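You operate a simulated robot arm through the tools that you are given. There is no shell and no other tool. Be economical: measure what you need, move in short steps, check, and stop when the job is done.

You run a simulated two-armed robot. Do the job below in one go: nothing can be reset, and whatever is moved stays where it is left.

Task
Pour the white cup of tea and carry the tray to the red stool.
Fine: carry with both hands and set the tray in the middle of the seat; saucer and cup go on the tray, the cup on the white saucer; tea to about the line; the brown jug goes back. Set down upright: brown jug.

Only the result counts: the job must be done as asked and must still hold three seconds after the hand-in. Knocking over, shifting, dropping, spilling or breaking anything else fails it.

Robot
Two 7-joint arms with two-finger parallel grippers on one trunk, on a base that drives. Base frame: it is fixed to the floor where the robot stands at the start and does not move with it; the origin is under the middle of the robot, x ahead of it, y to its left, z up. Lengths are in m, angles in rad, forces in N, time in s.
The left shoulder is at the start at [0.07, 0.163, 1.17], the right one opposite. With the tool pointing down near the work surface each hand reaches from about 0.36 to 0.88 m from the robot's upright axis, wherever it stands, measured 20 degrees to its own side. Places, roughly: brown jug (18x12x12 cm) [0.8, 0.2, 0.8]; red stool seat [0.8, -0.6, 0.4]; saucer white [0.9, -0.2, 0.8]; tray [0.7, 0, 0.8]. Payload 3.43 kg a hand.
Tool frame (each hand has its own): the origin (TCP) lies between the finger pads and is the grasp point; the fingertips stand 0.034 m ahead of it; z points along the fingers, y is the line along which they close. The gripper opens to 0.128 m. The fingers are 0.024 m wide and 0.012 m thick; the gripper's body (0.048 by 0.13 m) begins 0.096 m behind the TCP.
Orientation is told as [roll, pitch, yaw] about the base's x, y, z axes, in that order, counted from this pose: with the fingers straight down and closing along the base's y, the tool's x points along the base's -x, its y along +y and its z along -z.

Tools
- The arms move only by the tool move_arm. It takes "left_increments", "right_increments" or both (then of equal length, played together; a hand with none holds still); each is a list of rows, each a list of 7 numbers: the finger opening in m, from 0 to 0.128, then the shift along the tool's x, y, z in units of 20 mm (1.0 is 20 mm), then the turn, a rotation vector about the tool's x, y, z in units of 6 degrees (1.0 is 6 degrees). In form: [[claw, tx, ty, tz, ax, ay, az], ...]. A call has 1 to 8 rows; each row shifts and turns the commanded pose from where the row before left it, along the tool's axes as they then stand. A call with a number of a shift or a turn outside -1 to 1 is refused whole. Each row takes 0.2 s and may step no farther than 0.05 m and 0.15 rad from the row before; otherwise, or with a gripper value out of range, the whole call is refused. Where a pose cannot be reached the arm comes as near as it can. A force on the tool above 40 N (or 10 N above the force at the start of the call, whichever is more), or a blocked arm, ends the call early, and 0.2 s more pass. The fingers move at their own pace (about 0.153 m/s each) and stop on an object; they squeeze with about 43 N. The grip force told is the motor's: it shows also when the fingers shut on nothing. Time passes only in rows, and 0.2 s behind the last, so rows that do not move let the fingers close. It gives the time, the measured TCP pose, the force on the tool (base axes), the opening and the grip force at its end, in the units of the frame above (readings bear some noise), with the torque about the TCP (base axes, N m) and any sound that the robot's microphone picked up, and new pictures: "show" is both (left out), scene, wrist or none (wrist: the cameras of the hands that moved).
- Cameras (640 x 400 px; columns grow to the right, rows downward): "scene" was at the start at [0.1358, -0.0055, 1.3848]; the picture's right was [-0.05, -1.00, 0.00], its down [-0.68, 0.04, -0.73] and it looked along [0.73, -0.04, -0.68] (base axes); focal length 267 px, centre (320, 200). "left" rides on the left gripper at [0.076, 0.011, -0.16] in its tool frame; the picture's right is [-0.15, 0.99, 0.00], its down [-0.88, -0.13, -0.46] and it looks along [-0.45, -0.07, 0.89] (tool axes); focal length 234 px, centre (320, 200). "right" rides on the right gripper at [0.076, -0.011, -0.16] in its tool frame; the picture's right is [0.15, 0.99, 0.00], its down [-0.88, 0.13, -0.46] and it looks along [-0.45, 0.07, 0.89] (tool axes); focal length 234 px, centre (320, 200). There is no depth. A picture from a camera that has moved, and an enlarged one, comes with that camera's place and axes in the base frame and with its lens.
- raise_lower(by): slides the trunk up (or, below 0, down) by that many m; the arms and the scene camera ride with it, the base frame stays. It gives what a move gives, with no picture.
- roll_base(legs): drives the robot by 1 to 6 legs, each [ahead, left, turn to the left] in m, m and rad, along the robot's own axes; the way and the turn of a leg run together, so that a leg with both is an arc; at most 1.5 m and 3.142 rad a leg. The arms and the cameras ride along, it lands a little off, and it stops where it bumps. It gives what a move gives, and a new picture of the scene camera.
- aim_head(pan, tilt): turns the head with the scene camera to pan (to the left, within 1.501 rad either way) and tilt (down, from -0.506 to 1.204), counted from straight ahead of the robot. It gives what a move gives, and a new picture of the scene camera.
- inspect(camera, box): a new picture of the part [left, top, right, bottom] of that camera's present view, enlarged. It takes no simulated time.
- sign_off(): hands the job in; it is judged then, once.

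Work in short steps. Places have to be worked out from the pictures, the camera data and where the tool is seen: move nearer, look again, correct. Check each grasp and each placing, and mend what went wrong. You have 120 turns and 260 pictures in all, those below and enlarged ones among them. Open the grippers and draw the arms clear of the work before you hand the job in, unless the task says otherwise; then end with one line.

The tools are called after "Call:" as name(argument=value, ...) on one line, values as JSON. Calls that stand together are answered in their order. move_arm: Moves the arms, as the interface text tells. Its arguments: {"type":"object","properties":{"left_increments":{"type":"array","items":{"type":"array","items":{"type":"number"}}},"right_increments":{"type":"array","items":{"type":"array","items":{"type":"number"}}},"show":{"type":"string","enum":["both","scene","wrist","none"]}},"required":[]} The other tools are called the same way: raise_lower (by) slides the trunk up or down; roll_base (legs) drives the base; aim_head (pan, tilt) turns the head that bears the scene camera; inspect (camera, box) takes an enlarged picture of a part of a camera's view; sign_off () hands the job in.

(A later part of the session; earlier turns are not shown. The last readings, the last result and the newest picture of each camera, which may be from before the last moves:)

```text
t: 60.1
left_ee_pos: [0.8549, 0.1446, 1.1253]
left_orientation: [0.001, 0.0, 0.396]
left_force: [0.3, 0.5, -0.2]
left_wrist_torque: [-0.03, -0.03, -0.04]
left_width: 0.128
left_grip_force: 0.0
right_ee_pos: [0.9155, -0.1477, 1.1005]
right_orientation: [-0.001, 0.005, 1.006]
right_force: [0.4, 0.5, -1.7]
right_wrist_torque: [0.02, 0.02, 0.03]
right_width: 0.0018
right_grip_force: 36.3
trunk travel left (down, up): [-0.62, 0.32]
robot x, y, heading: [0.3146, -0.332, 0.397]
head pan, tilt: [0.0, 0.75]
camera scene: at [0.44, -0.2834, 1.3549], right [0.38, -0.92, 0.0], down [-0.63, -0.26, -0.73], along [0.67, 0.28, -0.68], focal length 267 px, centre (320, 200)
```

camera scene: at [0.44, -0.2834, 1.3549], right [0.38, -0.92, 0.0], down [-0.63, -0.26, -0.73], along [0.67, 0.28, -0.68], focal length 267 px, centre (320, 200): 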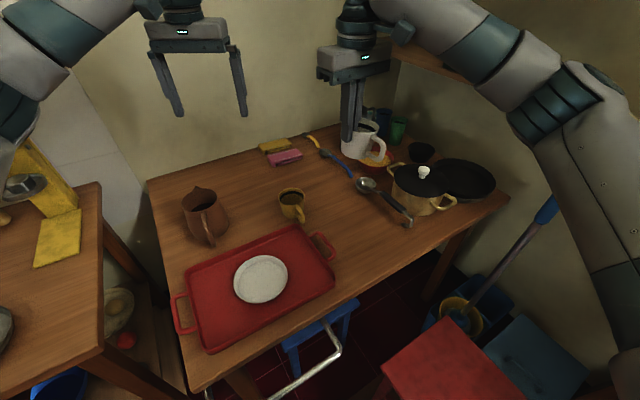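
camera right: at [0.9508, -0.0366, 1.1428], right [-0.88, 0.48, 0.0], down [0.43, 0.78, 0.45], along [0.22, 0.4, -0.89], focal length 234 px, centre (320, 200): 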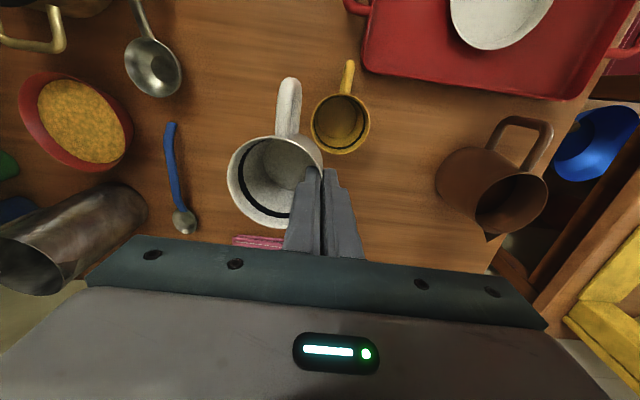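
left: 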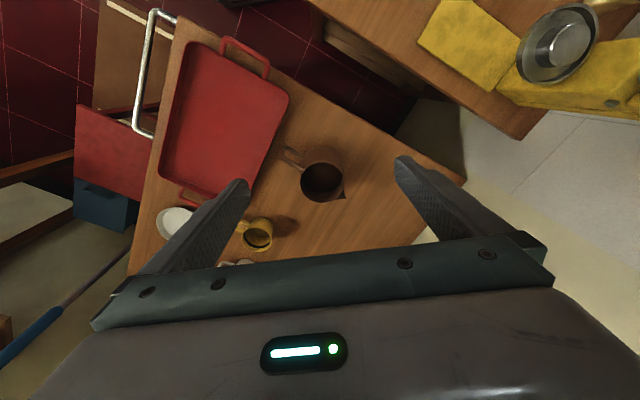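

Free again. Carry the cup along the tray axis to above the saucer at ≈(0.701,-0.018), descending to ~0.94.

Call:
move_arm(right_increments=[[0.0, 0, 1, 0, 0, 0, 0], [0.0, 0, 1, 0, 0, 0, 0], [0.0, 0, 1, 0.5, 0, 0, 0], [0.0, 0, 1, 0.5, 0, 0, 0], [0.0, 0, 1, 0.5, 0, 0, 0], [0.0, 0, 1, 0.5, 0, 0, 0], [0.0, 0, 1, 0.5, 0, 0, 0], [0.0, 0, 1, 0.5, 0, 0, 0]], show="none")

Call:
move_arm(right_increments=[[0.0, 0, 1, 0.9, 0, 0, 0], [0.0, 0, 1, 0.9, 0, 0, 0], [0.0, 0, 1, 0.9, 0, 0, 0], [0.0, 0, 1, 0.9, 0, 0, 0], [0.0, 0, 1, 0.9, 0, 0, 0], [0.0, 0, 1, 0.9, 0, 0, 0], [0.0, 0, 0.4, 0, 0, 0, 0], [0.0, 0, 0, 0, 0, 0, 0]], show="both")

Call:
inspect(camera="scene", box=[180, 200, 340, 330])

```text
t: 61.9
left_ee_pos: [0.8543, 0.1437, 1.1257]
left_orientation: [-0.001, 0.0, 0.397]
left_force: [-0.2, 0.7, -0.4]
left_wrist_torque: [0.02, -0.01, -0.03]
left_width: 0.1278
left_grip_force: 0.1
right_ee_pos: [0.7804, -0.0608, 1.0411]
right_orientation: [0.0, 0.004, 1.008]
right_force: [-0.5, -0.6, -1.0]
right_wrist_torque: [0.0, 0.01, 0.0]
right_width: 0.0017
right_grip_force: 36.3
trunk travel left (down, up): [-0.62, 0.32]
robot x, y, heading: [0.3136, -0.334, 0.394]
head pan, tilt: [0.0, 0.75]
```

```text
t: 63.7
left_ee_pos: [0.8553, 0.1438, 1.1263]
left_orientation: [0.002, 0.0, 0.397]
left_force: [-0.3, -0.5, -0.4]
left_wrist_torque: [-0.01, -0.01, -0.03]
left_width: 0.1281
left_grip_force: 0.1
right_ee_pos: [0.6715, 0.0041, 0.9326]
right_orientation: [0.0, 0.005, 1.007]
right_force: [-0.1, 0.9, -0.1]
right_wrist_torque: [0.01, 0.03, 0.01]
right_width: 0.0017
right_grip_force: 37.2
trunk travel left (down, up): [-0.62, 0.32]
robot x, y, heading: [0.317, -0.3343, 0.398]
head pan, tilt: [0.0, 0.75]
camera scene: at [0.44, -0.2841, 1.3549], right [0.38, -0.92, 0.0], down [-0.63, -0.26, -0.73], along [0.67, 0.28, -0.68], focal length 267 px, centre (320, 200)
camera right: at [0.6406, -0.0661, 1.0922], right [-0.91, 0.4, 0.0], down [0.36, 0.82, 0.45], along [0.18, 0.41, -0.89], focal length 234 px, centre (320, 200)
```

scene: 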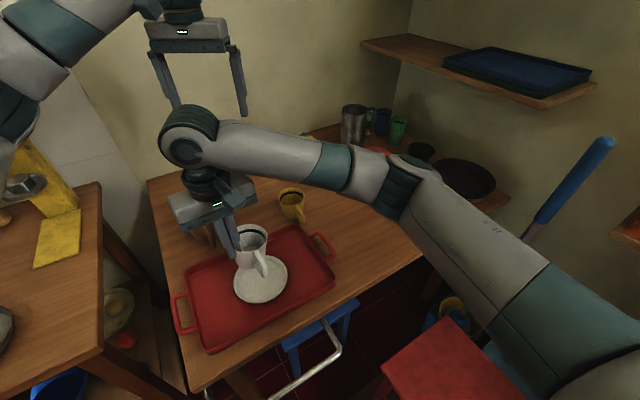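
right: 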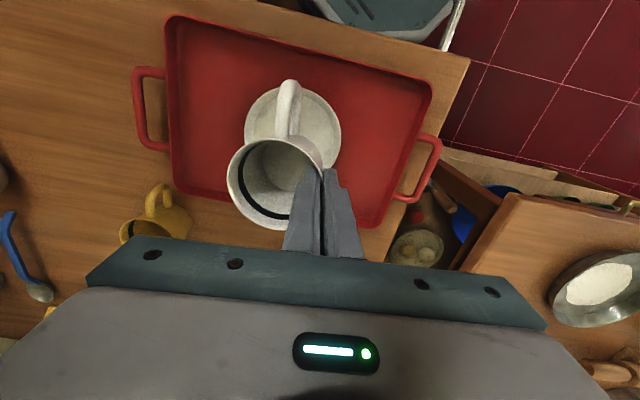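

```text
3.08 times, centred on (260, 265) of scene
camera zoom: at [0.44, -0.2841, 1.3549], right [0.38, -0.92, 0.0], down [-0.63, -0.26, -0.73], along [0.67, 0.28, -0.68], focal length 820 px, centre (505, 0)
```

zoom: 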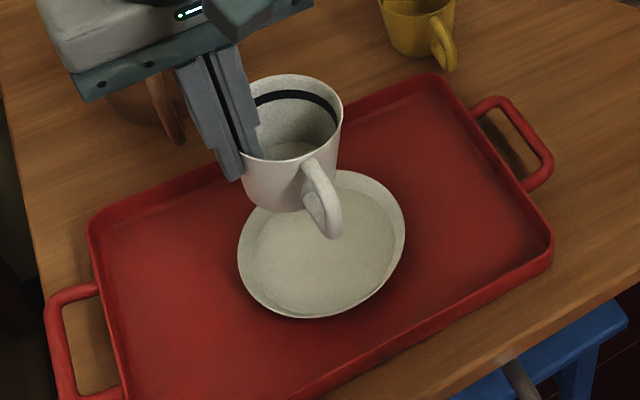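

Cup leans ~12° (wall aligned to fingers). I level it by turning the hand +12° about tool x, shift ~8 mm to the saucer centre and lower 5 cm.

Call:
move_arm(right_increments=[[0.0, 0.4, 0.1, 0, 1, 0, 0], [0.0, 0, 0, 0, 1, 0, 0], [0.0, 0, 0, 0.9, 0, 0, 0], [0.0, 0, 0, 0.9, 0, 0, 0], [0.0, 0, 0, 0, 0, 0, 0]], show="wrist")

Call:
inspect(camera="scene", box=[210, 210, 310, 310])

```text
t: 64.9
left_ee_pos: [0.8545, 0.1438, 1.1265]
left_orientation: [-0.001, 0.001, 0.397]
left_force: [0.1, -0.5, 0.1]
left_wrist_torque: [0.02, 0.01, 0.02]
left_width: 0.128
left_grip_force: 0.1
right_ee_pos: [0.6718, -0.0057, 0.8976]
right_orientation: [-0.208, 0.006, 1.008]
right_force: [-0.4, 0.0, -0.8]
right_wrist_torque: [0.04, 0.07, -0.03]
right_width: 0.0019
right_grip_force: 36.6
trunk travel left (down, up): [-0.62, 0.32]
robot x, y, heading: [0.3141, -0.3341, 0.394]
head pan, tilt: [0.0, 0.75]
camera right: at [0.6125, -0.0576, 1.0563], right [-0.9, 0.39, -0.21], down [0.28, 0.86, 0.41], along [0.34, 0.31, -0.89], focal length 234 px, centre (320, 200)
```

right: 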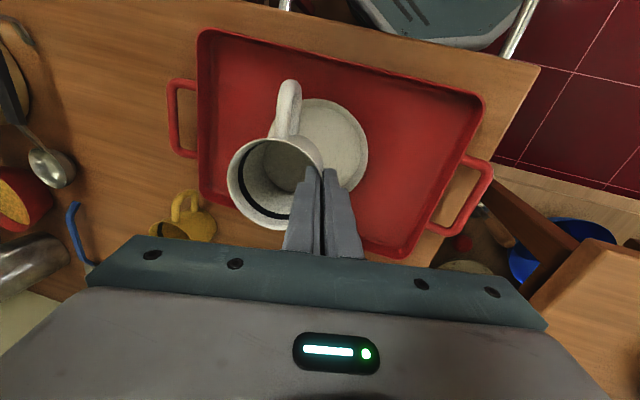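

```text
4.00 times, centred on (260, 260) of scene
camera zoom: at [0.4397, -0.2842, 1.3549], right [0.38, -0.92, 0.0], down [-0.63, -0.26, -0.73], along [0.67, 0.28, -0.68], focal length 1067 px, centre (560, -40)
```

zoom: 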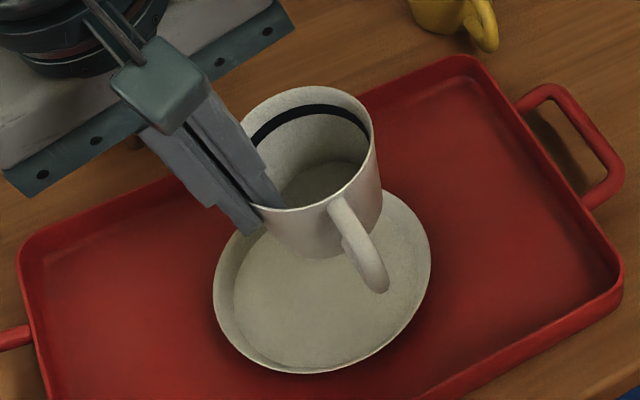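

Cup is upright now; it's ~1.5 cm off the saucer centre. Correct and lower 4 cm.

Call:
move_arm(right_increments=[[0.0, 0.23, 0.72, -0.15, 0, 0, 0], [0.0, 0, 0.21, 0.98, 0, 0, 0], [0.0, 0, 0.21, 0.98, 0, 0, 0], [0.0, 0, 0, 0, 0, 0, 0]], show="wrist")

Call:
inspect(camera="scene", box=[210, 220, 310, 320])

```text
t: 65.9
left_ee_pos: [0.8549, 0.1432, 1.1264]
left_orientation: [0.001, 0.001, 0.395]
left_force: [-0.6, -0.1, -0.7]
left_wrist_torque: [0.02, 0.0, 0.01]
left_width: 0.1281
left_grip_force: 0.0
right_ee_pos: [0.656, -0.0009, 0.8564]
right_orientation: [-0.209, 0.005, 1.006]
right_force: [1.2, 0.0, -1.2]
right_wrist_torque: [0.01, 0.05, 0.02]
right_width: 0.0018
right_grip_force: 36.3
trunk travel left (down, up): [-0.62, 0.32]
robot x, y, heading: [0.3151, -0.3355, 0.393]
head pan, tilt: [0.0, 0.75]
camera right: at [0.5966, -0.0537, 1.016], right [-0.9, 0.39, -0.2], down [0.28, 0.86, 0.41], along [0.34, 0.31, -0.89], focal length 234 px, centre (320, 200)
```

right: 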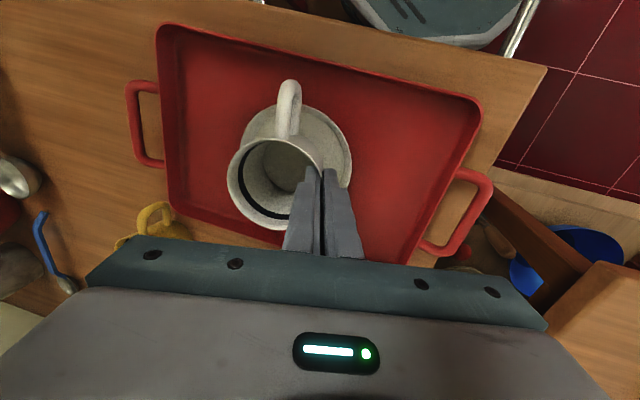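

```text
4.00 times, centred on (260, 270) of scene
camera zoom: at [0.4397, -0.2842, 1.3549], right [0.38, -0.92, 0.0], down [-0.63, -0.26, -0.73], along [0.67, 0.28, -0.68], focal length 1067 px, centre (560, -80)
```

zoom: 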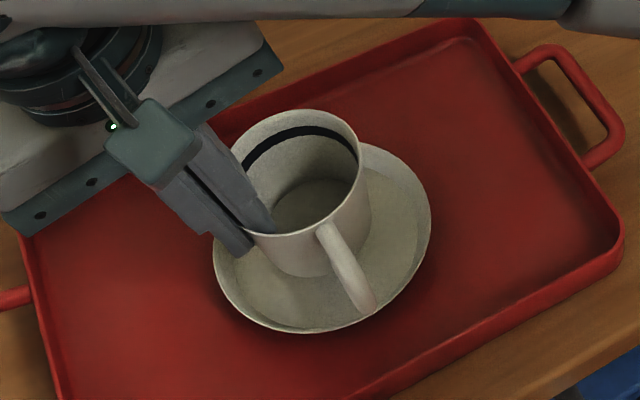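

Cup base is over the saucer centre (within ~6 mm). Lower the last ~2 cm in small steps.

Call:
move_arm(right_increments=[[0.0, 0, -0.2, 0.2, 0, 0, 0], [0.0, 0, 0.042, 0.196, 0, 0, 0], [0.0, 0, 0.042, 0.196, 0, 0, 0], [0.0, 0, 0, 0, 0, 0, 0]], show="none")

Call:
inspect(camera="scene", box=[210, 220, 310, 320])

```text
t: 66.9
left_ee_pos: [0.8541, 0.142, 1.126]
left_orientation: [0.001, 0.0, 0.395]
left_force: [-0.5, -0.1, -0.2]
left_wrist_torque: [0.01, -0.01, -0.05]
left_width: 0.1281
left_grip_force: 0.0
right_ee_pos: [0.661, -0.002, 0.8468]
right_orientation: [-0.21, 0.006, 1.008]
right_force: [-1.3, -0.2, -1.6]
right_wrist_torque: [0.03, 0.04, 0.05]
right_width: 0.0019
right_grip_force: 36.7
trunk travel left (down, up): [-0.62, 0.32]
robot x, y, heading: [0.3128, -0.3292, 0.397]
head pan, tilt: [0.0, 0.75]
```

```text
4.00 times, centred on (260, 270) of scene
camera zoom: at [0.4398, -0.2841, 1.3549], right [0.38, -0.92, 0.0], down [-0.63, -0.26, -0.73], along [0.67, 0.28, -0.68], focal length 1067 px, centre (560, -80)
```

zoom: 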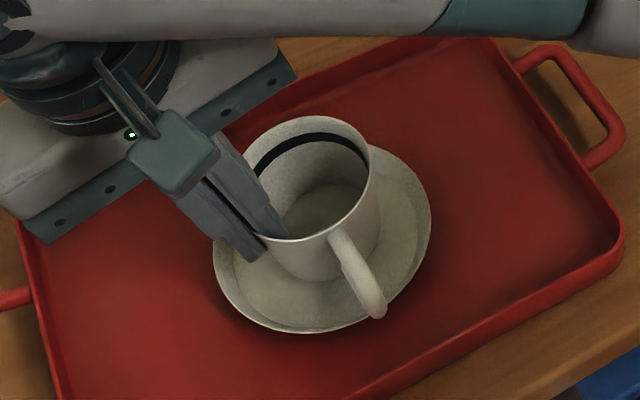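

Continue down 12 mm in 4 mm steps.

Call:
move_arm(right_increments=[[0.0, 0, 0.042, 0.196, 0, 0, 0], [0.0, 0, 0.042, 0.196, 0, 0, 0], [0.0, 0, 0.032, 0.147, 0, 0, 0], [0.0, 0, 0, 0, 0, 0, 0]], show="none")

Call:
inspect(camera="scene", box=[210, 220, 310, 320])

```text
t: 67.9
left_ee_pos: [0.8547, 0.1424, 1.1264]
left_orientation: [-0.001, 0.0, 0.396]
left_force: [0.2, 0.6, -0.6]
left_wrist_torque: [-0.01, -0.03, 0.01]
left_width: 0.1279
left_grip_force: 0.0
right_ee_pos: [0.6603, -0.0041, 0.8359]
right_orientation: [-0.21, 0.004, 1.007]
right_force: [-0.4, -0.1, -1.7]
right_wrist_torque: [0.08, 0.06, 0.0]
right_width: 0.0019
right_grip_force: 37.1
trunk travel left (down, up): [-0.62, 0.32]
robot x, y, heading: [0.3145, -0.3334, 0.396]
head pan, tilt: [0.0, 0.75]
```

```text
4.00 times, centred on (260, 270) of scene
camera zoom: at [0.4398, -0.2841, 1.3549], right [0.38, -0.92, 0.0], down [-0.63, -0.26, -0.73], along [0.67, 0.28, -0.68], focal length 1067 px, centre (560, -80)
```

zoom: 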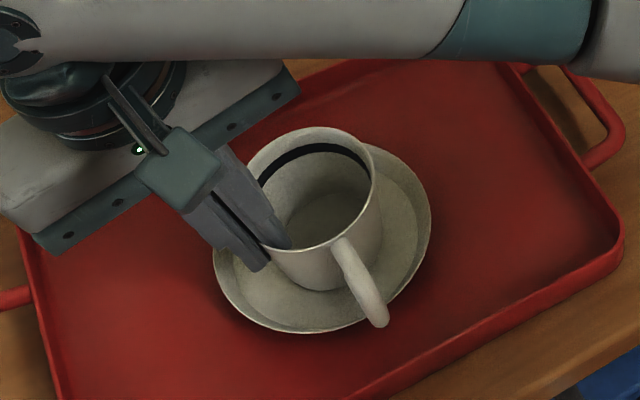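

Check the handle's clearance to the saucer rim before the last millimetres.

Call:
inspect(camera="right", box=[200, 60, 400, 260])

Call:
inspect(camera="scene", box=[235, 240, 285, 310])

```text
2.00 times, centred on (300, 160) of right
camera zoom: at [0.6012, -0.0564, 0.9944], right [-0.9, 0.39, -0.2], down [0.28, 0.86, 0.41], along [0.34, 0.31, -0.89], focal length 468 px, centre (360, 280)
```

zoom: 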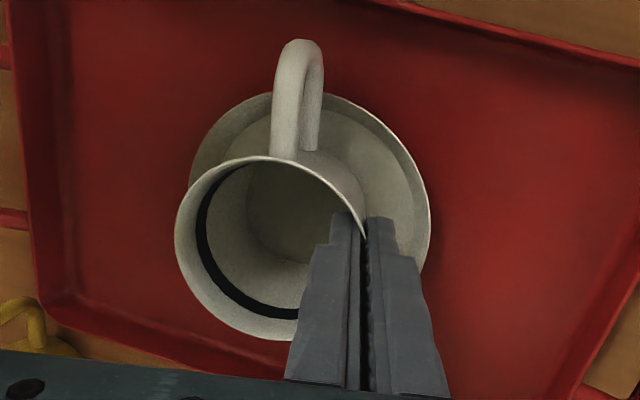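

```text
5.71 times, centred on (260, 275) of scene
camera zoom: at [0.4398, -0.2841, 1.3549], right [0.38, -0.92, 0.0], down [-0.63, -0.26, -0.73], along [0.67, 0.28, -0.68], focal length 1524 px, centre (663, -229)
```

zoom: 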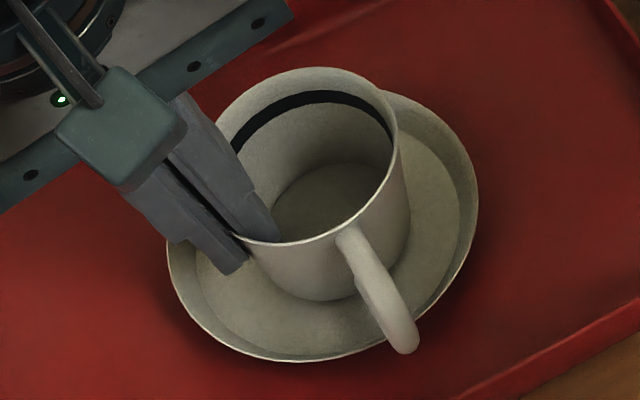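

The cup is ~1 cm off toward the handle side, so the handle would ride on the rim. I shift 1.5 cm along +v, then lower.

Call:
move_arm(right_increments=[[0.0, -0.4, 0, 0, 0, 0, 0], [0.0, -0.4, 0, 0, 0, 0, 0], [0.0, 0, 0.02, 0.1, 0, 0, 0], [0.0, 0, 0.02, 0.1, 0, 0, 0], [0.0, 0, 0, 0, 0, 0, 0]], show="none")

Call:
inspect(camera="scene", box=[235, 240, 285, 310])

```text
t: 69.1
left_ee_pos: [0.8547, 0.143, 1.1273]
left_orientation: [0.0, 0.002, 0.394]
left_force: [-0.2, -0.5, 0.4]
left_wrist_torque: [0.0, 0.03, 0.02]
left_width: 0.1278
left_grip_force: 0.1
right_ee_pos: [0.668, 0.0079, 0.8304]
right_orientation: [-0.209, 0.005, 1.008]
right_force: [-0.7, 0.6, 2.4]
right_wrist_torque: [-0.24, 0.03, -0.01]
right_width: 0.0019
right_grip_force: 36.7
trunk travel left (down, up): [-0.62, 0.32]
robot x, y, heading: [0.3108, -0.3351, 0.396]
head pan, tilt: [0.0, 0.75]
```

```text
5.71 times, centred on (260, 275) of scene
camera zoom: at [0.4396, -0.2842, 1.355], right [0.38, -0.92, 0.0], down [-0.63, -0.26, -0.73], along [0.68, 0.28, -0.68], focal length 1524 px, centre (663, -229)
```

zoom: 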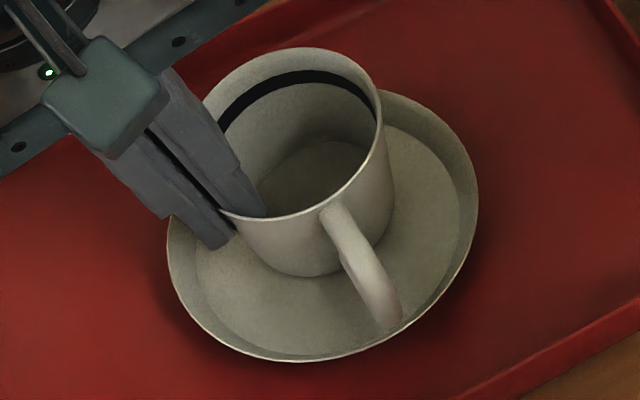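

Contact is starting (+4 N) and the handle now sits inside the rim. Press 2 mm more, then open slightly and see.

Call:
move_arm(right_increments=[[0.0, 0, 0.02, 0.1, 0, 0, 0], [0.0, 0, 0, 0, 0, 0, 0]], show="none")

```text
t: 69.7
left_ee_pos: [0.8546, 0.144, 1.1264]
left_orientation: [0.001, -0.003, 0.397]
left_force: [-0.2, 0.1, -0.5]
left_wrist_torque: [-0.03, 0.0, 0.0]
left_width: 0.128
left_grip_force: 0.1
right_ee_pos: [0.6675, 0.0104, 0.8306]
right_orientation: [-0.21, 0.004, 1.008]
right_force: [-0.4, 2.6, 16.0]
right_wrist_torque: [-1.11, -0.06, 0.01]
right_width: 0.002
right_grip_force: 36.5
trunk travel left (down, up): [-0.62, 0.32]
robot x, y, heading: [0.3136, -0.3338, 0.396]
head pan, tilt: [0.0, 0.75]
```

The torque shows the contact is on the handle side. Raise 5 mm, shift 8 mm more along +v, and lower again.

Call:
move_arm(right_increments=[[0.0, 0, -0.06, -0.3, 0, 0, 0], [0.0, -0.4, 0, 0, 0, 0, 0], [0.0, 0, 0.04, 0.2, 0, 0, 0], [0.0, 0, 0.01, 0.05, 0, 0, 0], [0.0, 0, 0, 0, 0, 0, 0]], show="none")

Call:
inspect(camera="scene", box=[235, 230, 285, 300])

Call:
inspect(camera="right", box=[200, 60, 400, 260])

```text
t: 70.9
left_ee_pos: [0.8553, 0.1441, 1.1268]
left_orientation: [0.0, 0.0, 0.396]
left_force: [-0.3, 0.0, -0.2]
left_wrist_torque: [0.0, 0.02, -0.01]
left_width: 0.1282
left_grip_force: 0.0
right_ee_pos: [0.6728, 0.0166, 0.8312]
right_orientation: [-0.209, 0.005, 1.006]
right_force: [0.9, 0.0, 2.1]
right_wrist_torque: [0.04, -0.07, -0.02]
right_width: 0.0019
right_grip_force: 36.8
trunk travel left (down, up): [-0.62, 0.32]
robot x, y, heading: [0.3141, -0.3359, 0.396]
head pan, tilt: [0.0, 0.75]
```

```text
5.71 times, centred on (260, 265) of scene
camera zoom: at [0.4397, -0.2843, 1.355], right [0.38, -0.92, 0.0], down [-0.63, -0.26, -0.73], along [0.67, 0.28, -0.68], focal length 1524 px, centre (663, -171)
```

zoom: 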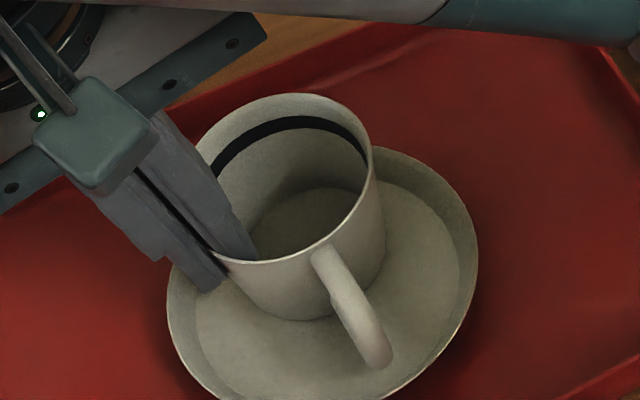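

```text
2.00 times, centred on (300, 160) of right
camera zoom: at [0.6141, -0.0365, 0.9896], right [-0.9, 0.39, -0.21], down [0.28, 0.86, 0.41], along [0.34, 0.31, -0.89], focal length 468 px, centre (360, 280)
```

zoom: 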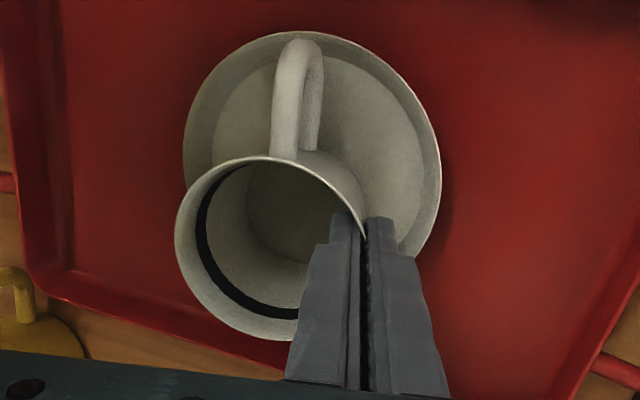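

Now the handle is inside the rim. Press 2 mm more.

Call:
move_arm(right_increments=[[0.0, 0, 0.02, 0.1, 0, 0, 0], [0.0, 0, 0, 0, 0, 0, 0]], show="none")

```text
t: 71.5
left_ee_pos: [0.8543, 0.1415, 1.1265]
left_orientation: [0.0, 0.0, 0.398]
left_force: [0.4, 0.3, 0.4]
left_wrist_torque: [-0.02, -0.03, -0.01]
left_width: 0.1276
left_grip_force: 0.0
right_ee_pos: [0.6722, 0.016, 0.8307]
right_orientation: [-0.21, 0.001, 1.007]
right_force: [0.8, 1.6, 19.2]
right_wrist_torque: [-0.02, -0.31, -0.04]
right_width: 0.0019
right_grip_force: 36.5
trunk travel left (down, up): [-0.62, 0.32]
robot x, y, heading: [0.3187, -0.3346, 0.395]
head pan, tilt: [0.0, 0.75]
```

Contact is now on the base. Back off slightly, open, and withdraw along the fingers.

Call:
move_arm(right_increments=[[0.0, 0, -0.015, -0.075, 0, 0, 0], [0.008, 0, 0, 0, 0, 0, 0], [0.02, 0, 0, 0, 0, 0, 0], [0.022, 0, 0, 0, 0, 0, 0], [0.022, 0, 0, -0.5, 0, 0, 0], [0.022, 0, 0, -1, 0, 0, 0], [0.022, 0, 0, -1, 0, 0, 0], [0.022, 0, 0, -1, 0, 0, 0]], show="scene")

Call:
inspect(camera="scene", box=[210, 220, 310, 320])

Call:
inspect(camera="right", box=[100, 0, 500, 260])

```text
t: 73.3
left_ee_pos: [0.8547, 0.1442, 1.1268]
left_orientation: [0.001, 0.0, 0.397]
left_force: [0.0, -0.6, 1.5]
left_wrist_torque: [0.01, 0.0, -0.04]
left_width: 0.1281
left_grip_force: 0.0
right_ee_pos: [0.6597, 0.0242, 0.8982]
right_orientation: [-0.21, 0.007, 1.007]
right_force: [-1.3, 0.4, -0.9]
right_wrist_torque: [-0.01, -0.02, 0.02]
right_width: 0.022
right_grip_force: 0.0
trunk travel left (down, up): [-0.62, 0.32]
robot x, y, heading: [0.3144, -0.336, 0.394]
head pan, tilt: [0.0, 0.75]
camera scene: at [0.4393, -0.2842, 1.3549], right [0.38, -0.92, 0.0], down [-0.63, -0.26, -0.73], along [0.68, 0.28, -0.68], focal length 267 px, centre (320, 200)
```

scene: 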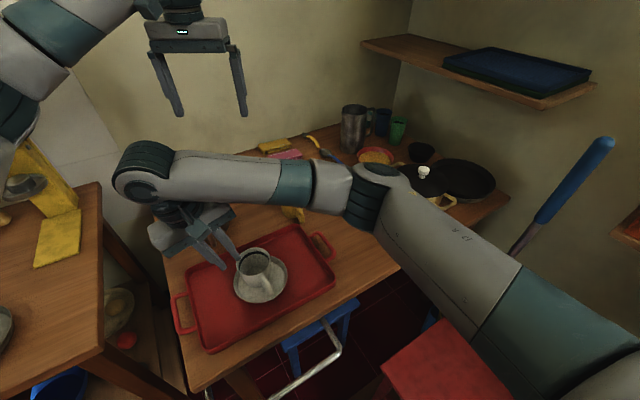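

```text
4.00 times, centred on (260, 270) of scene
camera zoom: at [0.4393, -0.2842, 1.3549], right [0.38, -0.92, 0.0], down [-0.63, -0.26, -0.73], along [0.68, 0.28, -0.68], focal length 1067 px, centre (560, -80)
```

zoom: 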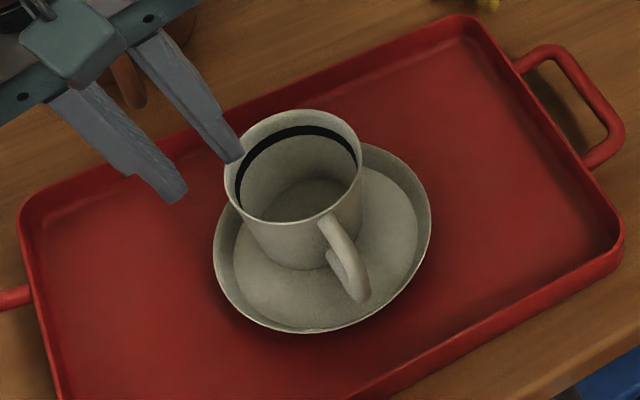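

```text
1.54 times, centred on (300, 130) of right
camera zoom: at [0.6015, -0.0286, 1.0574], right [-0.9, 0.39, -0.21], down [0.28, 0.86, 0.41], along [0.34, 0.31, -0.89], focal length 360 px, centre (351, 308)
```

zoom: 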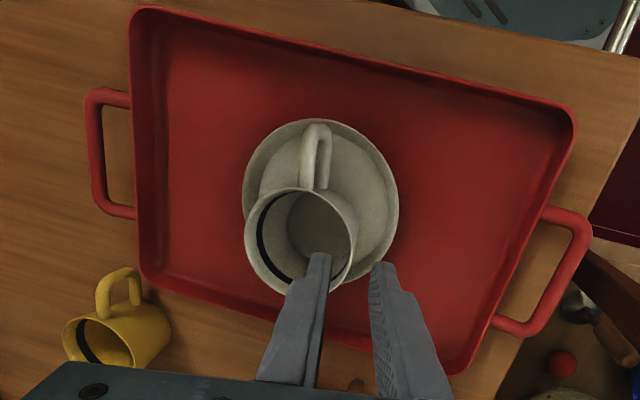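

The cup stands upright on the saucer, which is centred on the tray. Now withdraw the right arm up and out to the right.

Call:
move_arm(right_increments=[[0.03, 0, 0, -1, 0, 0, 0], [0.05, 0, 0, -1, -1, 0, 0], [0.05, 0, 0, -1, -1, 0, 0], [0.05, 0, 0, -1, 0, 0, 0], [0.05, 0, 0, -1, 0, 0, 0], [0.05, 0, -1, -1, 0, 0, 0], [0.05, 0, -1, -1, 0, 0, 0], [0.05, 0, -1, 0, 0, 0, 0]], show="none")

Call:
move_arm(right_increments=[[0.05, 0.3, -1, 0, 0, 0, 0.5], [0.05, 0.3, -1, 0, 0, 0, 0.5], [0.05, 0.3, -1, 0, 0, 0, 0.5], [0.05, 0.3, -1, 0, 0, 0, 0.5], [0.05, 0.3, -1, 0, 0, 0, 0.5], [0.05, 0.3, -1, 0, 0, 0, 0.5], [0.05, 0.3, -1, 0, 0, 0, 0.5], [0.05, 0.3, -1, 0, 0, 0, 0.5]], show="none")

Call:
move_arm(right_increments=[[0.05, 1, -1, 0, 0, 0, 0], [0.05, 1, -1, 0, 0, 0, 0], [0.05, 1, -1, 0, 0, 0, 0], [0.05, 1, -1, 0, 0, 0, 0], [0.05, 0, 0, 0, 0, 0, 0]], show="scene")

```text
t: 75.1
left_ee_pos: [0.8555, 0.143, 1.1253]
left_orientation: [0.0, 0.001, 0.396]
left_force: [-0.4, -0.5, -0.2]
left_wrist_torque: [0.04, 0.03, -0.04]
left_width: 0.1278
left_grip_force: 0.0
right_ee_pos: [0.7042, -0.0015, 1.0385]
right_orientation: [0.002, 0.006, 1.007]
right_force: [0.1, 0.3, 0.1]
right_wrist_torque: [0.01, 0.01, -0.02]
right_width: 0.05
right_grip_force: 0.1
trunk travel left (down, up): [-0.62, 0.32]
robot x, y, heading: [0.3116, -0.3345, 0.396]
head pan, tilt: [0.0, 0.75]
```

```text
t: 76.9
left_ee_pos: [0.8551, 0.1425, 1.1258]
left_orientation: [-0.001, 0.002, 0.397]
left_force: [-0.2, 0.0, -0.1]
left_wrist_torque: [-0.03, -0.01, 0.03]
left_width: 0.1279
left_grip_force: 0.1
right_ee_pos: [0.7881, -0.1458, 1.0378]
right_orientation: [-0.002, 0.005, 0.588]
right_force: [-0.1, -0.5, 0.6]
right_wrist_torque: [0.01, 0.02, -0.03]
right_width: 0.0499
right_grip_force: 0.1
trunk travel left (down, up): [-0.62, 0.32]
robot x, y, heading: [0.3144, -0.3347, 0.393]
head pan, tilt: [0.0, 0.75]
```

```text
t: 78.1
left_ee_pos: [0.8538, 0.1446, 1.1252]
left_orientation: [-0.001, 0.0, 0.397]
left_force: [-0.2, 0.9, 0.0]
left_wrist_torque: [-0.01, -0.03, 0.0]
left_width: 0.128
left_grip_force: 0.0
right_ee_pos: [0.7654, -0.2551, 1.0383]
right_orientation: [-0.003, 0.004, 0.588]
right_force: [-0.5, 0.1, 0.0]
right_wrist_torque: [-0.02, 0.01, -0.01]
right_width: 0.0502
right_grip_force: 0.2
trunk travel left (down, up): [-0.62, 0.32]
robot x, y, heading: [0.3101, -0.3325, 0.394]
head pan, tilt: [0.0, 0.75]
camera scene: at [0.4399, -0.2831, 1.3548], right [0.38, -0.92, 0.0], down [-0.63, -0.26, -0.73], along [0.67, 0.28, -0.68], focal length 267 px, centre (320, 200)
```

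scene: 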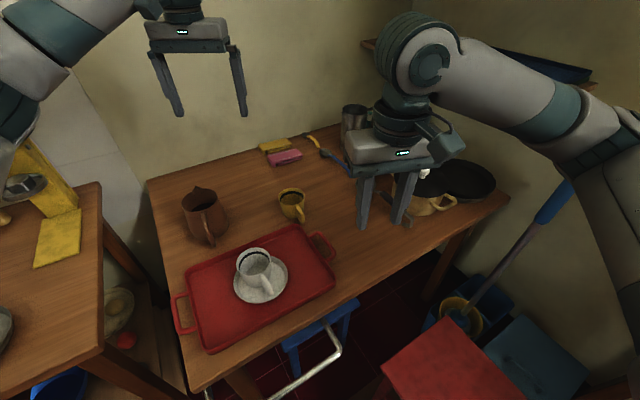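

Look at the jug from both cameras to get its centre, handle direction and height.

Call:
inspect(camera="left", box=[0, 0, 640, 400])

Call:
inspect(camera="scene", box=[160, 170, 260, 260])

```text
1.00 times, centred on (320, 200) of left (not enlarged: the box is as wide or as high as the picture)
camera zoom: at [0.7807, 0.1255, 1.2849], right [-0.25, 0.97, 0.0], down [0.86, 0.22, 0.46], along [0.44, 0.11, -0.89], focal length 234 px, centre (320, 200)
```

zoom: 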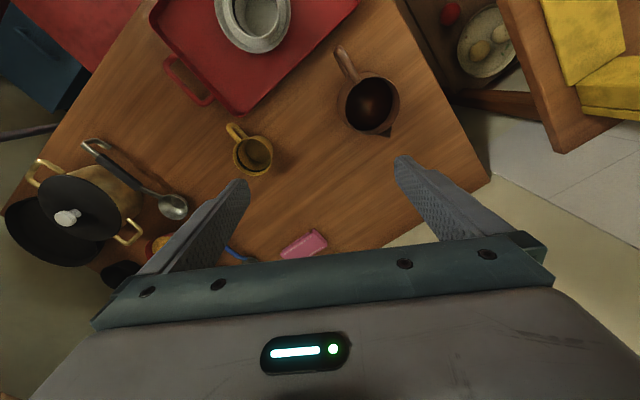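

```text
4.44 times, centred on (210, 215) of scene
camera zoom: at [0.4399, -0.2831, 1.3548], right [0.38, -0.92, 0.0], down [-0.63, -0.26, -0.73], along [0.67, 0.28, -0.68], focal length 1185 px, centre (809, 133)
```

zoom: 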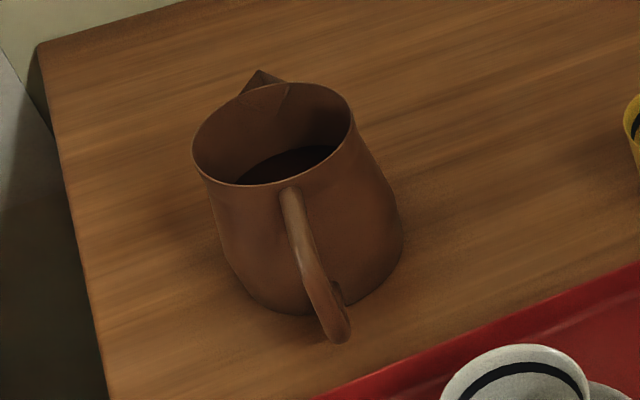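

Jug rim centre ≈(0.7935,0.213,0.87), rim radius 0.048, spout direction ≈48°, handle toward 228°. I back the base 0.1 m for elbow room, then orient the left hand.

Call:
roll_base(legs=[[-0.1, 0, 0]])

Call:
move_arm(left_increments=[[0.128, 0.5, 0, 0, 0, 0, -1], [0.128, 0.5, 0, 0, 0, 0, -1], [0.128, 0.5, 0, 0, 0, 0, -1], [0.128, 0.5, 0, 0, 0, 0, -1], [0.128, 0, 0, 0, 0, 0, -0.25], [0.128, 0, 0, 0, 0, -1, 0], [0.128, 0, 0, 0, 0, -1, 0], [0.128, 0, 0, 0, 0, -1, 0]], show="none")

Call:
move_arm(left_increments=[[0.128, 0, 0, 0, 0, -1, 0], [0.128, 0, 0, 0, 0, -1, 0], [0.128, 0, 0, 0, 0, -1, 0], [0.128, 0, 0, 0, 0, -1, 0], [0.128, 0, 0, 0, 0, -0.5, 0], [0.128, 0, 0, 0, 0, 0, 0]], show="both")

```text
t: 79.3
left_ee_pos: [0.7629, 0.1042, 1.1261]
left_orientation: [0.001, 0.0, 0.396]
left_force: [0.2, -0.2, -0.1]
left_wrist_torque: [0.02, -0.02, -0.01]
left_width: 0.1279
left_grip_force: 0.1
right_ee_pos: [0.6727, -0.2954, 1.0368]
right_orientation: [-0.002, 0.004, 0.587]
right_force: [0.0, -0.1, 1.0]
right_wrist_torque: [-0.02, -0.03, 0.02]
right_width: 0.0499
right_grip_force: 0.0
trunk travel left (down, up): [-0.62, 0.32]
robot x, y, heading: [0.2209, -0.3763, 0.399]
head pan, tilt: [0.0, 0.75]
camera scene: at [0.3471, -0.3228, 1.3549], right [0.39, -0.92, 0.0], down [-0.63, -0.26, -0.73], along [0.67, 0.28, -0.68], focal length 267 px, centre (320, 200)
```

scene: 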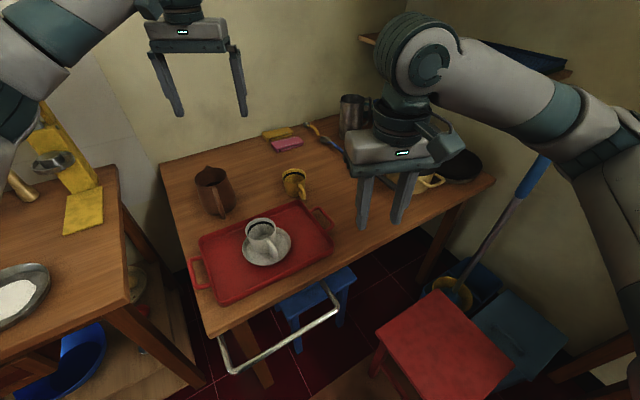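

```text
t: 81.1
left_ee_pos: [0.7282, 0.0843, 1.1256]
left_orientation: [0.0, -0.315, 0.84]
left_force: [0.6, -0.7, 0.4]
left_wrist_torque: [0.02, 0.02, -0.01]
left_width: 0.1279
left_grip_force: 0.0
right_ee_pos: [0.6734, -0.2934, 1.0369]
right_orientation: [0.0, 0.006, 0.588]
right_force: [-0.2, 0.1, -1.4]
right_wrist_torque: [-0.02, 0.02, 0.01]
right_width: 0.0501
right_grip_force: 0.0
trunk travel left (down, up): [-0.62, 0.32]
robot x, y, heading: [0.22, -0.3709, 0.397]
head pan, tilt: [0.0, 0.75]
```

```text
t: 82.5
left_ee_pos: [0.7286, 0.0846, 1.1266]
left_orientation: [0.001, -0.786, 0.843]
left_force: [-0.2, 0.4, -0.2]
left_wrist_torque: [0.01, -0.01, 0.05]
left_width: 0.1279
left_grip_force: 0.2
right_ee_pos: [0.6729, -0.2949, 1.0392]
right_orientation: [-0.001, 0.005, 0.588]
right_force: [-0.5, -0.1, -0.5]
right_wrist_torque: [0.03, 0.0, -0.03]
right_width: 0.05
right_grip_force: 0.0
trunk travel left (down, up): [-0.62, 0.32]
robot x, y, heading: [0.224, -0.3751, 0.396]
head pan, tilt: [0.0, 0.75]
camera scene: at [0.3473, -0.3228, 1.3549], right [0.39, -0.92, 0.0], down [-0.63, -0.26, -0.73], along [0.67, 0.28, -0.68], focal length 267 px, centre (320, 200)
camera left: at [0.6096, -0.0327, 1.185], right [-0.67, 0.74, 0.1], down [0.3, 0.14, 0.95], along [0.68, 0.66, -0.31], focal length 234 px, centre (320, 200)
```

scene: 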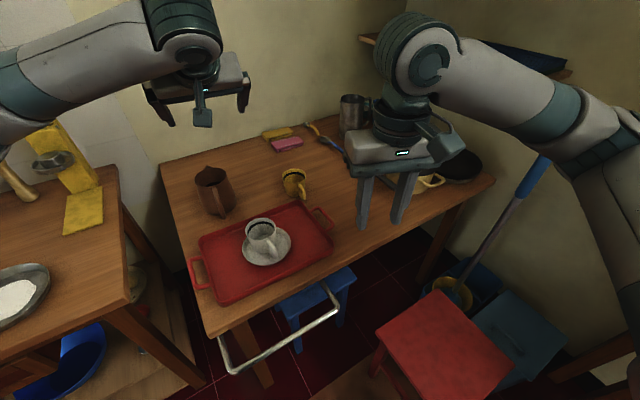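
left: 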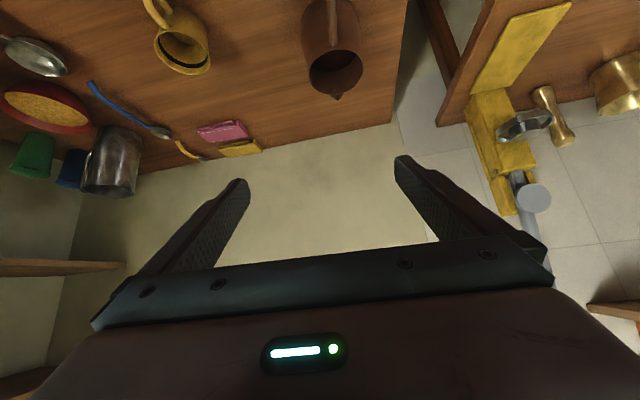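

The hand is pitched 45° with the jug spout direction. Move onto the approach line behind and above the jug.

Call:
move_arm(left_increments=[[0.128, 0.63, 0.23, 1, 0, 0, 0], [0.128, 0.63, 0.23, 1, 0, 0, 0], [0.128, 0.63, 0.23, 1, 0, 0, 0], [0.128, 0.63, 0.23, 1, 0, 0, 0], [0.128, 0.63, 0.23, 1, 0, 0, 0], [0.128, 0.63, 0.23, 1, 0, 0, 0], [0.128, 0.63, 0.23, 1, 0, 0, 0], [0.128, 0.63, 0.24, 1, 0, 0, 0]], show="both")

Call:
inspect(camera="scene", box=[150, 110, 300, 230])

```text
t: 84.3
left_ee_pos: [0.7301, 0.1398, 0.9406]
left_orientation: [0.0, -0.786, 0.843]
left_force: [0.5, -0.4, -0.4]
left_wrist_torque: [0.02, -0.01, 0.01]
left_width: 0.1281
left_grip_force: 0.0
right_ee_pos: [0.673, -0.2934, 1.038]
right_orientation: [-0.002, 0.004, 0.588]
right_force: [0.9, 1.1, 0.5]
right_wrist_torque: [-0.03, -0.01, -0.01]
right_width: 0.05
right_grip_force: 0.1
trunk travel left (down, up): [-0.62, 0.32]
robot x, y, heading: [0.221, -0.3721, 0.396]
head pan, tilt: [0.0, 0.75]
camera scene: at [0.3474, -0.3222, 1.355], right [0.39, -0.92, 0.0], down [-0.63, -0.26, -0.73], along [0.67, 0.28, -0.68], focal length 267 px, centre (320, 200)
camera left: at [0.6101, 0.0235, 1.0003], right [-0.67, 0.74, 0.1], down [0.3, 0.14, 0.94], along [0.68, 0.66, -0.31], focal length 234 px, centre (320, 200)
```

scene: 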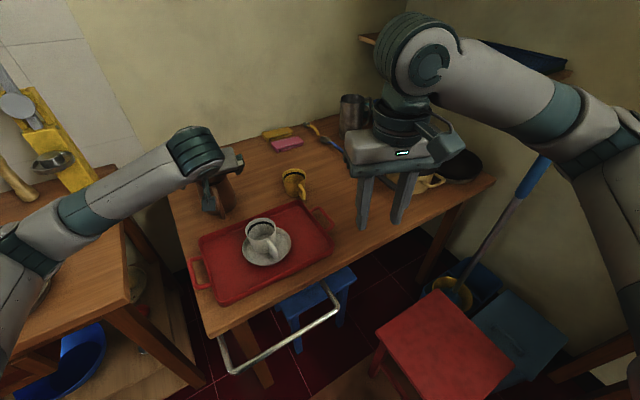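
left: 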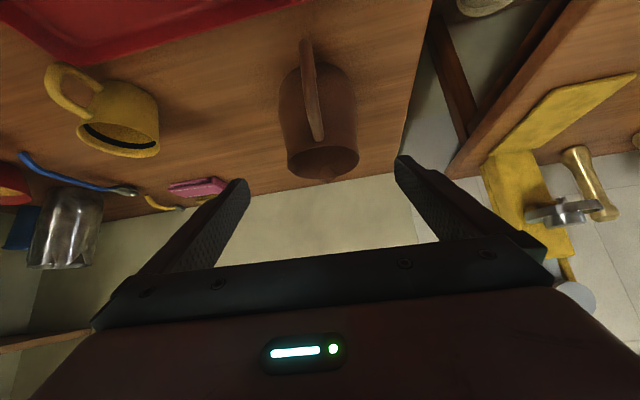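

```text
3.33 times, centred on (225, 170) of scene
camera zoom: at [0.3474, -0.3222, 1.355], right [0.39, -0.92, 0.0], down [-0.63, -0.26, -0.73], along [0.67, 0.28, -0.68], focal length 889 px, centre (637, 300)
```

zoom: 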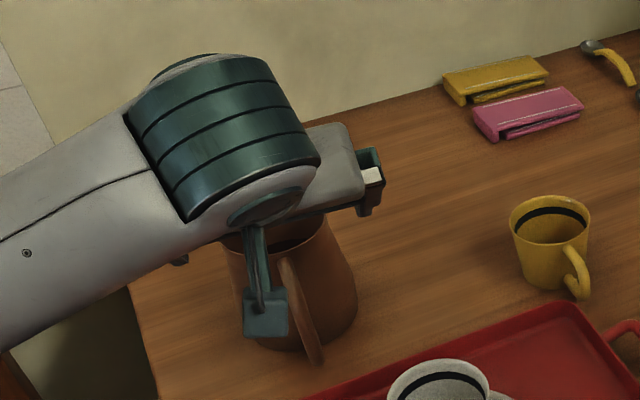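

Alignment is good (jug midway between fingers). Advance 10 cm along the fingers and check.

Call:
move_arm(left_increments=[[0.128, 0, 0, 1, 0, 0, 0], [0.128, 0, 0, 1, 0, 0, 0], [0.128, 0, 0, 1, 0, 0, 0], [0.128, 0, 0, 0.7, 0, 0, 0], [0.128, 0, 0, 0, 0, 0, 0]], show="wrist")

Call:
aim_head(pan=0.5, tilt=0.75)

```text
t: 85.5
left_ee_pos: [0.7645, 0.18, 0.8893]
left_orientation: [0.0, -0.786, 0.842]
left_force: [0.3, 0.0, 0.1]
left_wrist_torque: [0.01, -0.05, 0.01]
left_width: 0.1278
left_grip_force: 0.0
right_ee_pos: [0.6739, -0.295, 1.0379]
right_orientation: [0.0, 0.005, 0.588]
right_force: [0.7, 0.1, 0.3]
right_wrist_torque: [-0.02, -0.02, 0.0]
right_width: 0.05
right_grip_force: 0.1
trunk travel left (down, up): [-0.62, 0.32]
robot x, y, heading: [0.2177, -0.3738, 0.395]
head pan, tilt: [0.0, 0.75]
camera left: at [0.644, 0.0631, 0.948], right [-0.67, 0.74, 0.1], down [0.3, 0.14, 0.94], along [0.68, 0.66, -0.31], focal length 234 px, centre (320, 200)
```

left: 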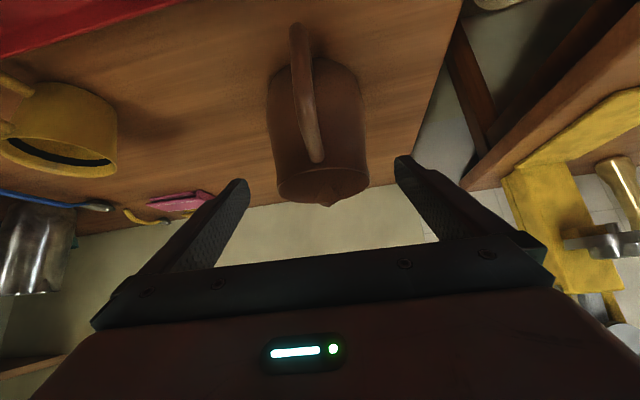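

```text
t: 86.4
left_ee_pos: [0.7638, 0.1796, 0.8889]
left_orientation: [-0.001, -0.784, 0.843]
left_force: [0.4, -0.7, -0.3]
left_wrist_torque: [-0.03, 0.0, 0.01]
left_width: 0.128
left_grip_force: 0.1
right_ee_pos: [0.6738, -0.2936, 1.0388]
right_orientation: [0.0, 0.004, 0.589]
right_force: [0.7, 1.3, -1.0]
right_wrist_torque: [0.0, 0.05, 0.01]
right_width: 0.05
right_grip_force: 0.1
trunk travel left (down, up): [-0.62, 0.32]
robot x, y, heading: [0.2234, -0.3741, 0.391]
head pan, tilt: [0.499, 0.75]
camera scene: at [0.3227, -0.2901, 1.3549], right [0.78, -0.63, 0.0], down [-0.43, -0.53, -0.73], along [0.46, 0.57, -0.68], focal length 267 px, centre (320, 200)
```

scene: 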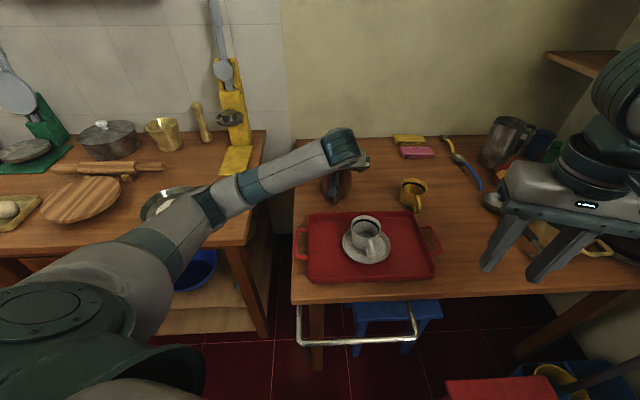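

Clear and centred. Advance the remaining 6 cm slowly.

Call:
move_arm(left_increments=[[0.128, 0, 0, 0.75, 0, 0, 0], [0.128, 0, 0, 0.75, 0, 0, 0], [0.128, 0, 0, 0.75, 0, 0, 0], [0.128, 0, 0, 0.75, 0, 0, 0], [0.128, 0, 0, 0, 0, 0, 0]], show="both")

Call:
inspect(camera="scene", box=[290, 110, 390, 220])

```text
t: 87.6
left_ee_pos: [0.7909, 0.2117, 0.8474]
left_orientation: [0.0, -0.785, 0.842]
left_force: [0.3, -0.8, -0.3]
left_wrist_torque: [0.0, -0.02, 0.0]
left_width: 0.1278
left_grip_force: 0.1
right_ee_pos: [0.6729, -0.2944, 1.0374]
right_orientation: [-0.003, 0.006, 0.588]
right_force: [-0.7, -0.6, 0.6]
right_wrist_torque: [-0.01, 0.01, 0.0]
right_width: 0.0502
right_grip_force: 0.0
trunk travel left (down, up): [-0.62, 0.32]
robot x, y, heading: [0.22, -0.3721, 0.399]
head pan, tilt: [0.499, 0.75]
camera scene: at [0.3225, -0.2902, 1.355], right [0.78, -0.63, 0.0], down [-0.43, -0.53, -0.73], along [0.46, 0.57, -0.68], focal length 267 px, centre (320, 200)
camera left: at [0.6714, 0.0941, 0.9052], right [-0.67, 0.74, 0.1], down [0.3, 0.14, 0.94], along [0.68, 0.66, -0.31], focal length 234 px, centre (320, 200)
```

scene: 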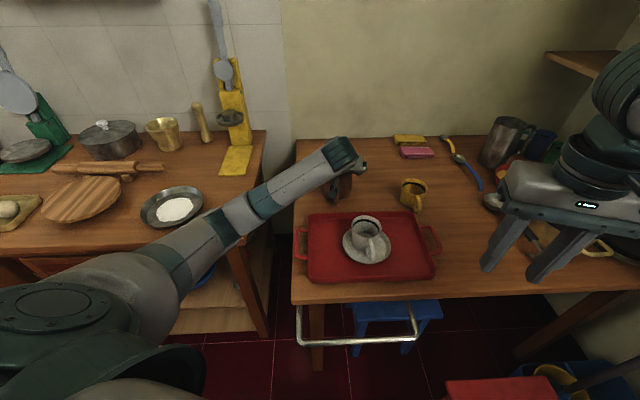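
left: 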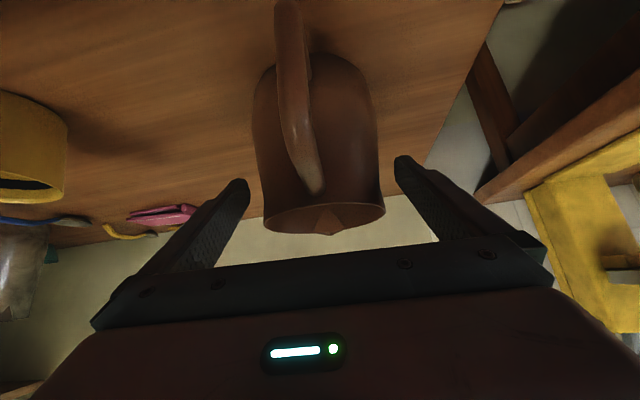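

```text
3.64 times, centred on (340, 165) of scene
camera zoom: at [0.3225, -0.2902, 1.355], right [0.78, -0.63, 0.0], down [-0.43, -0.53, -0.73], along [0.46, 0.57, -0.68], focal length 970 px, centre (247, 327)
```

zoom: 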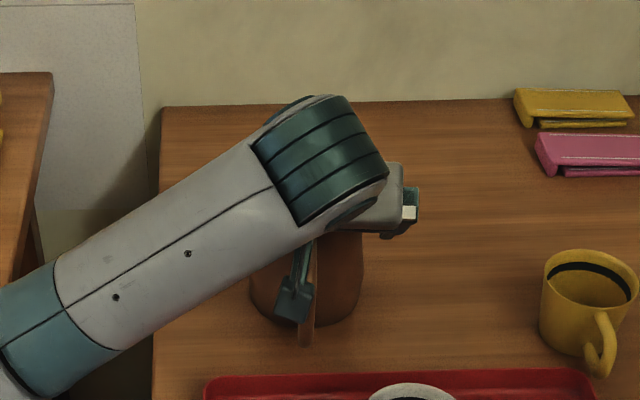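

Fingers straddle the jug just below the rim. Drop 8 mm for a fuller pad contact, then close.

Call:
move_arm(left_increments=[[0.128, 0.28, 0, 0.28, 0, 0, 0], [0.128, 0, 0, 0, 0, 0, 0], [0.11, 0, 0, 0, 0, 0, 0], [0.1, 0, 0, 0, 0, 0, 0], [0.08, 0, 0, 0, 0, 0, 0], [0.08, 0, 0, 0, 0, 0, 0], [0.08, 0, 0, 0, 0, 0, 0]], show="wrist")

```text
t: 89.2
left_ee_pos: [0.7919, 0.2116, 0.8384]
left_orientation: [0.0, -0.786, 0.84]
left_force: [-1.7, 1.4, -0.8]
left_wrist_torque: [0.24, 0.26, 0.0]
left_width: 0.1039
left_grip_force: 43.2
right_ee_pos: [0.6744, -0.2933, 1.038]
right_orientation: [-0.002, 0.004, 0.59]
right_force: [-0.7, 0.1, -0.1]
right_wrist_torque: [0.01, 0.01, 0.0]
right_width: 0.0501
right_grip_force: 0.1
trunk travel left (down, up): [-0.62, 0.32]
robot x, y, heading: [0.2231, -0.3727, 0.393]
head pan, tilt: [0.499, 0.75]
camera left: at [0.6718, 0.0942, 0.8972], right [-0.67, 0.74, 0.1], down [0.3, 0.14, 0.94], along [0.68, 0.66, -0.31], focal length 234 px, centre (320, 200)
```

left: 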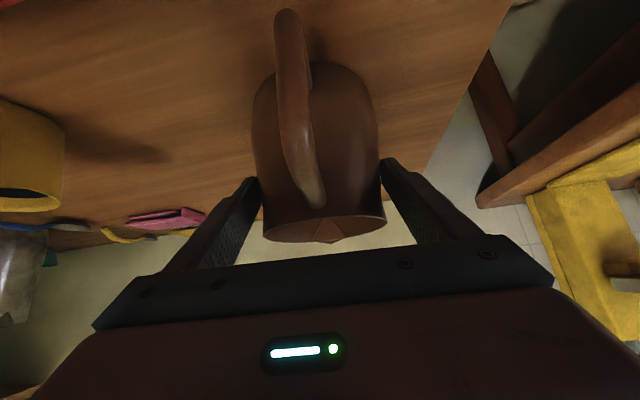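

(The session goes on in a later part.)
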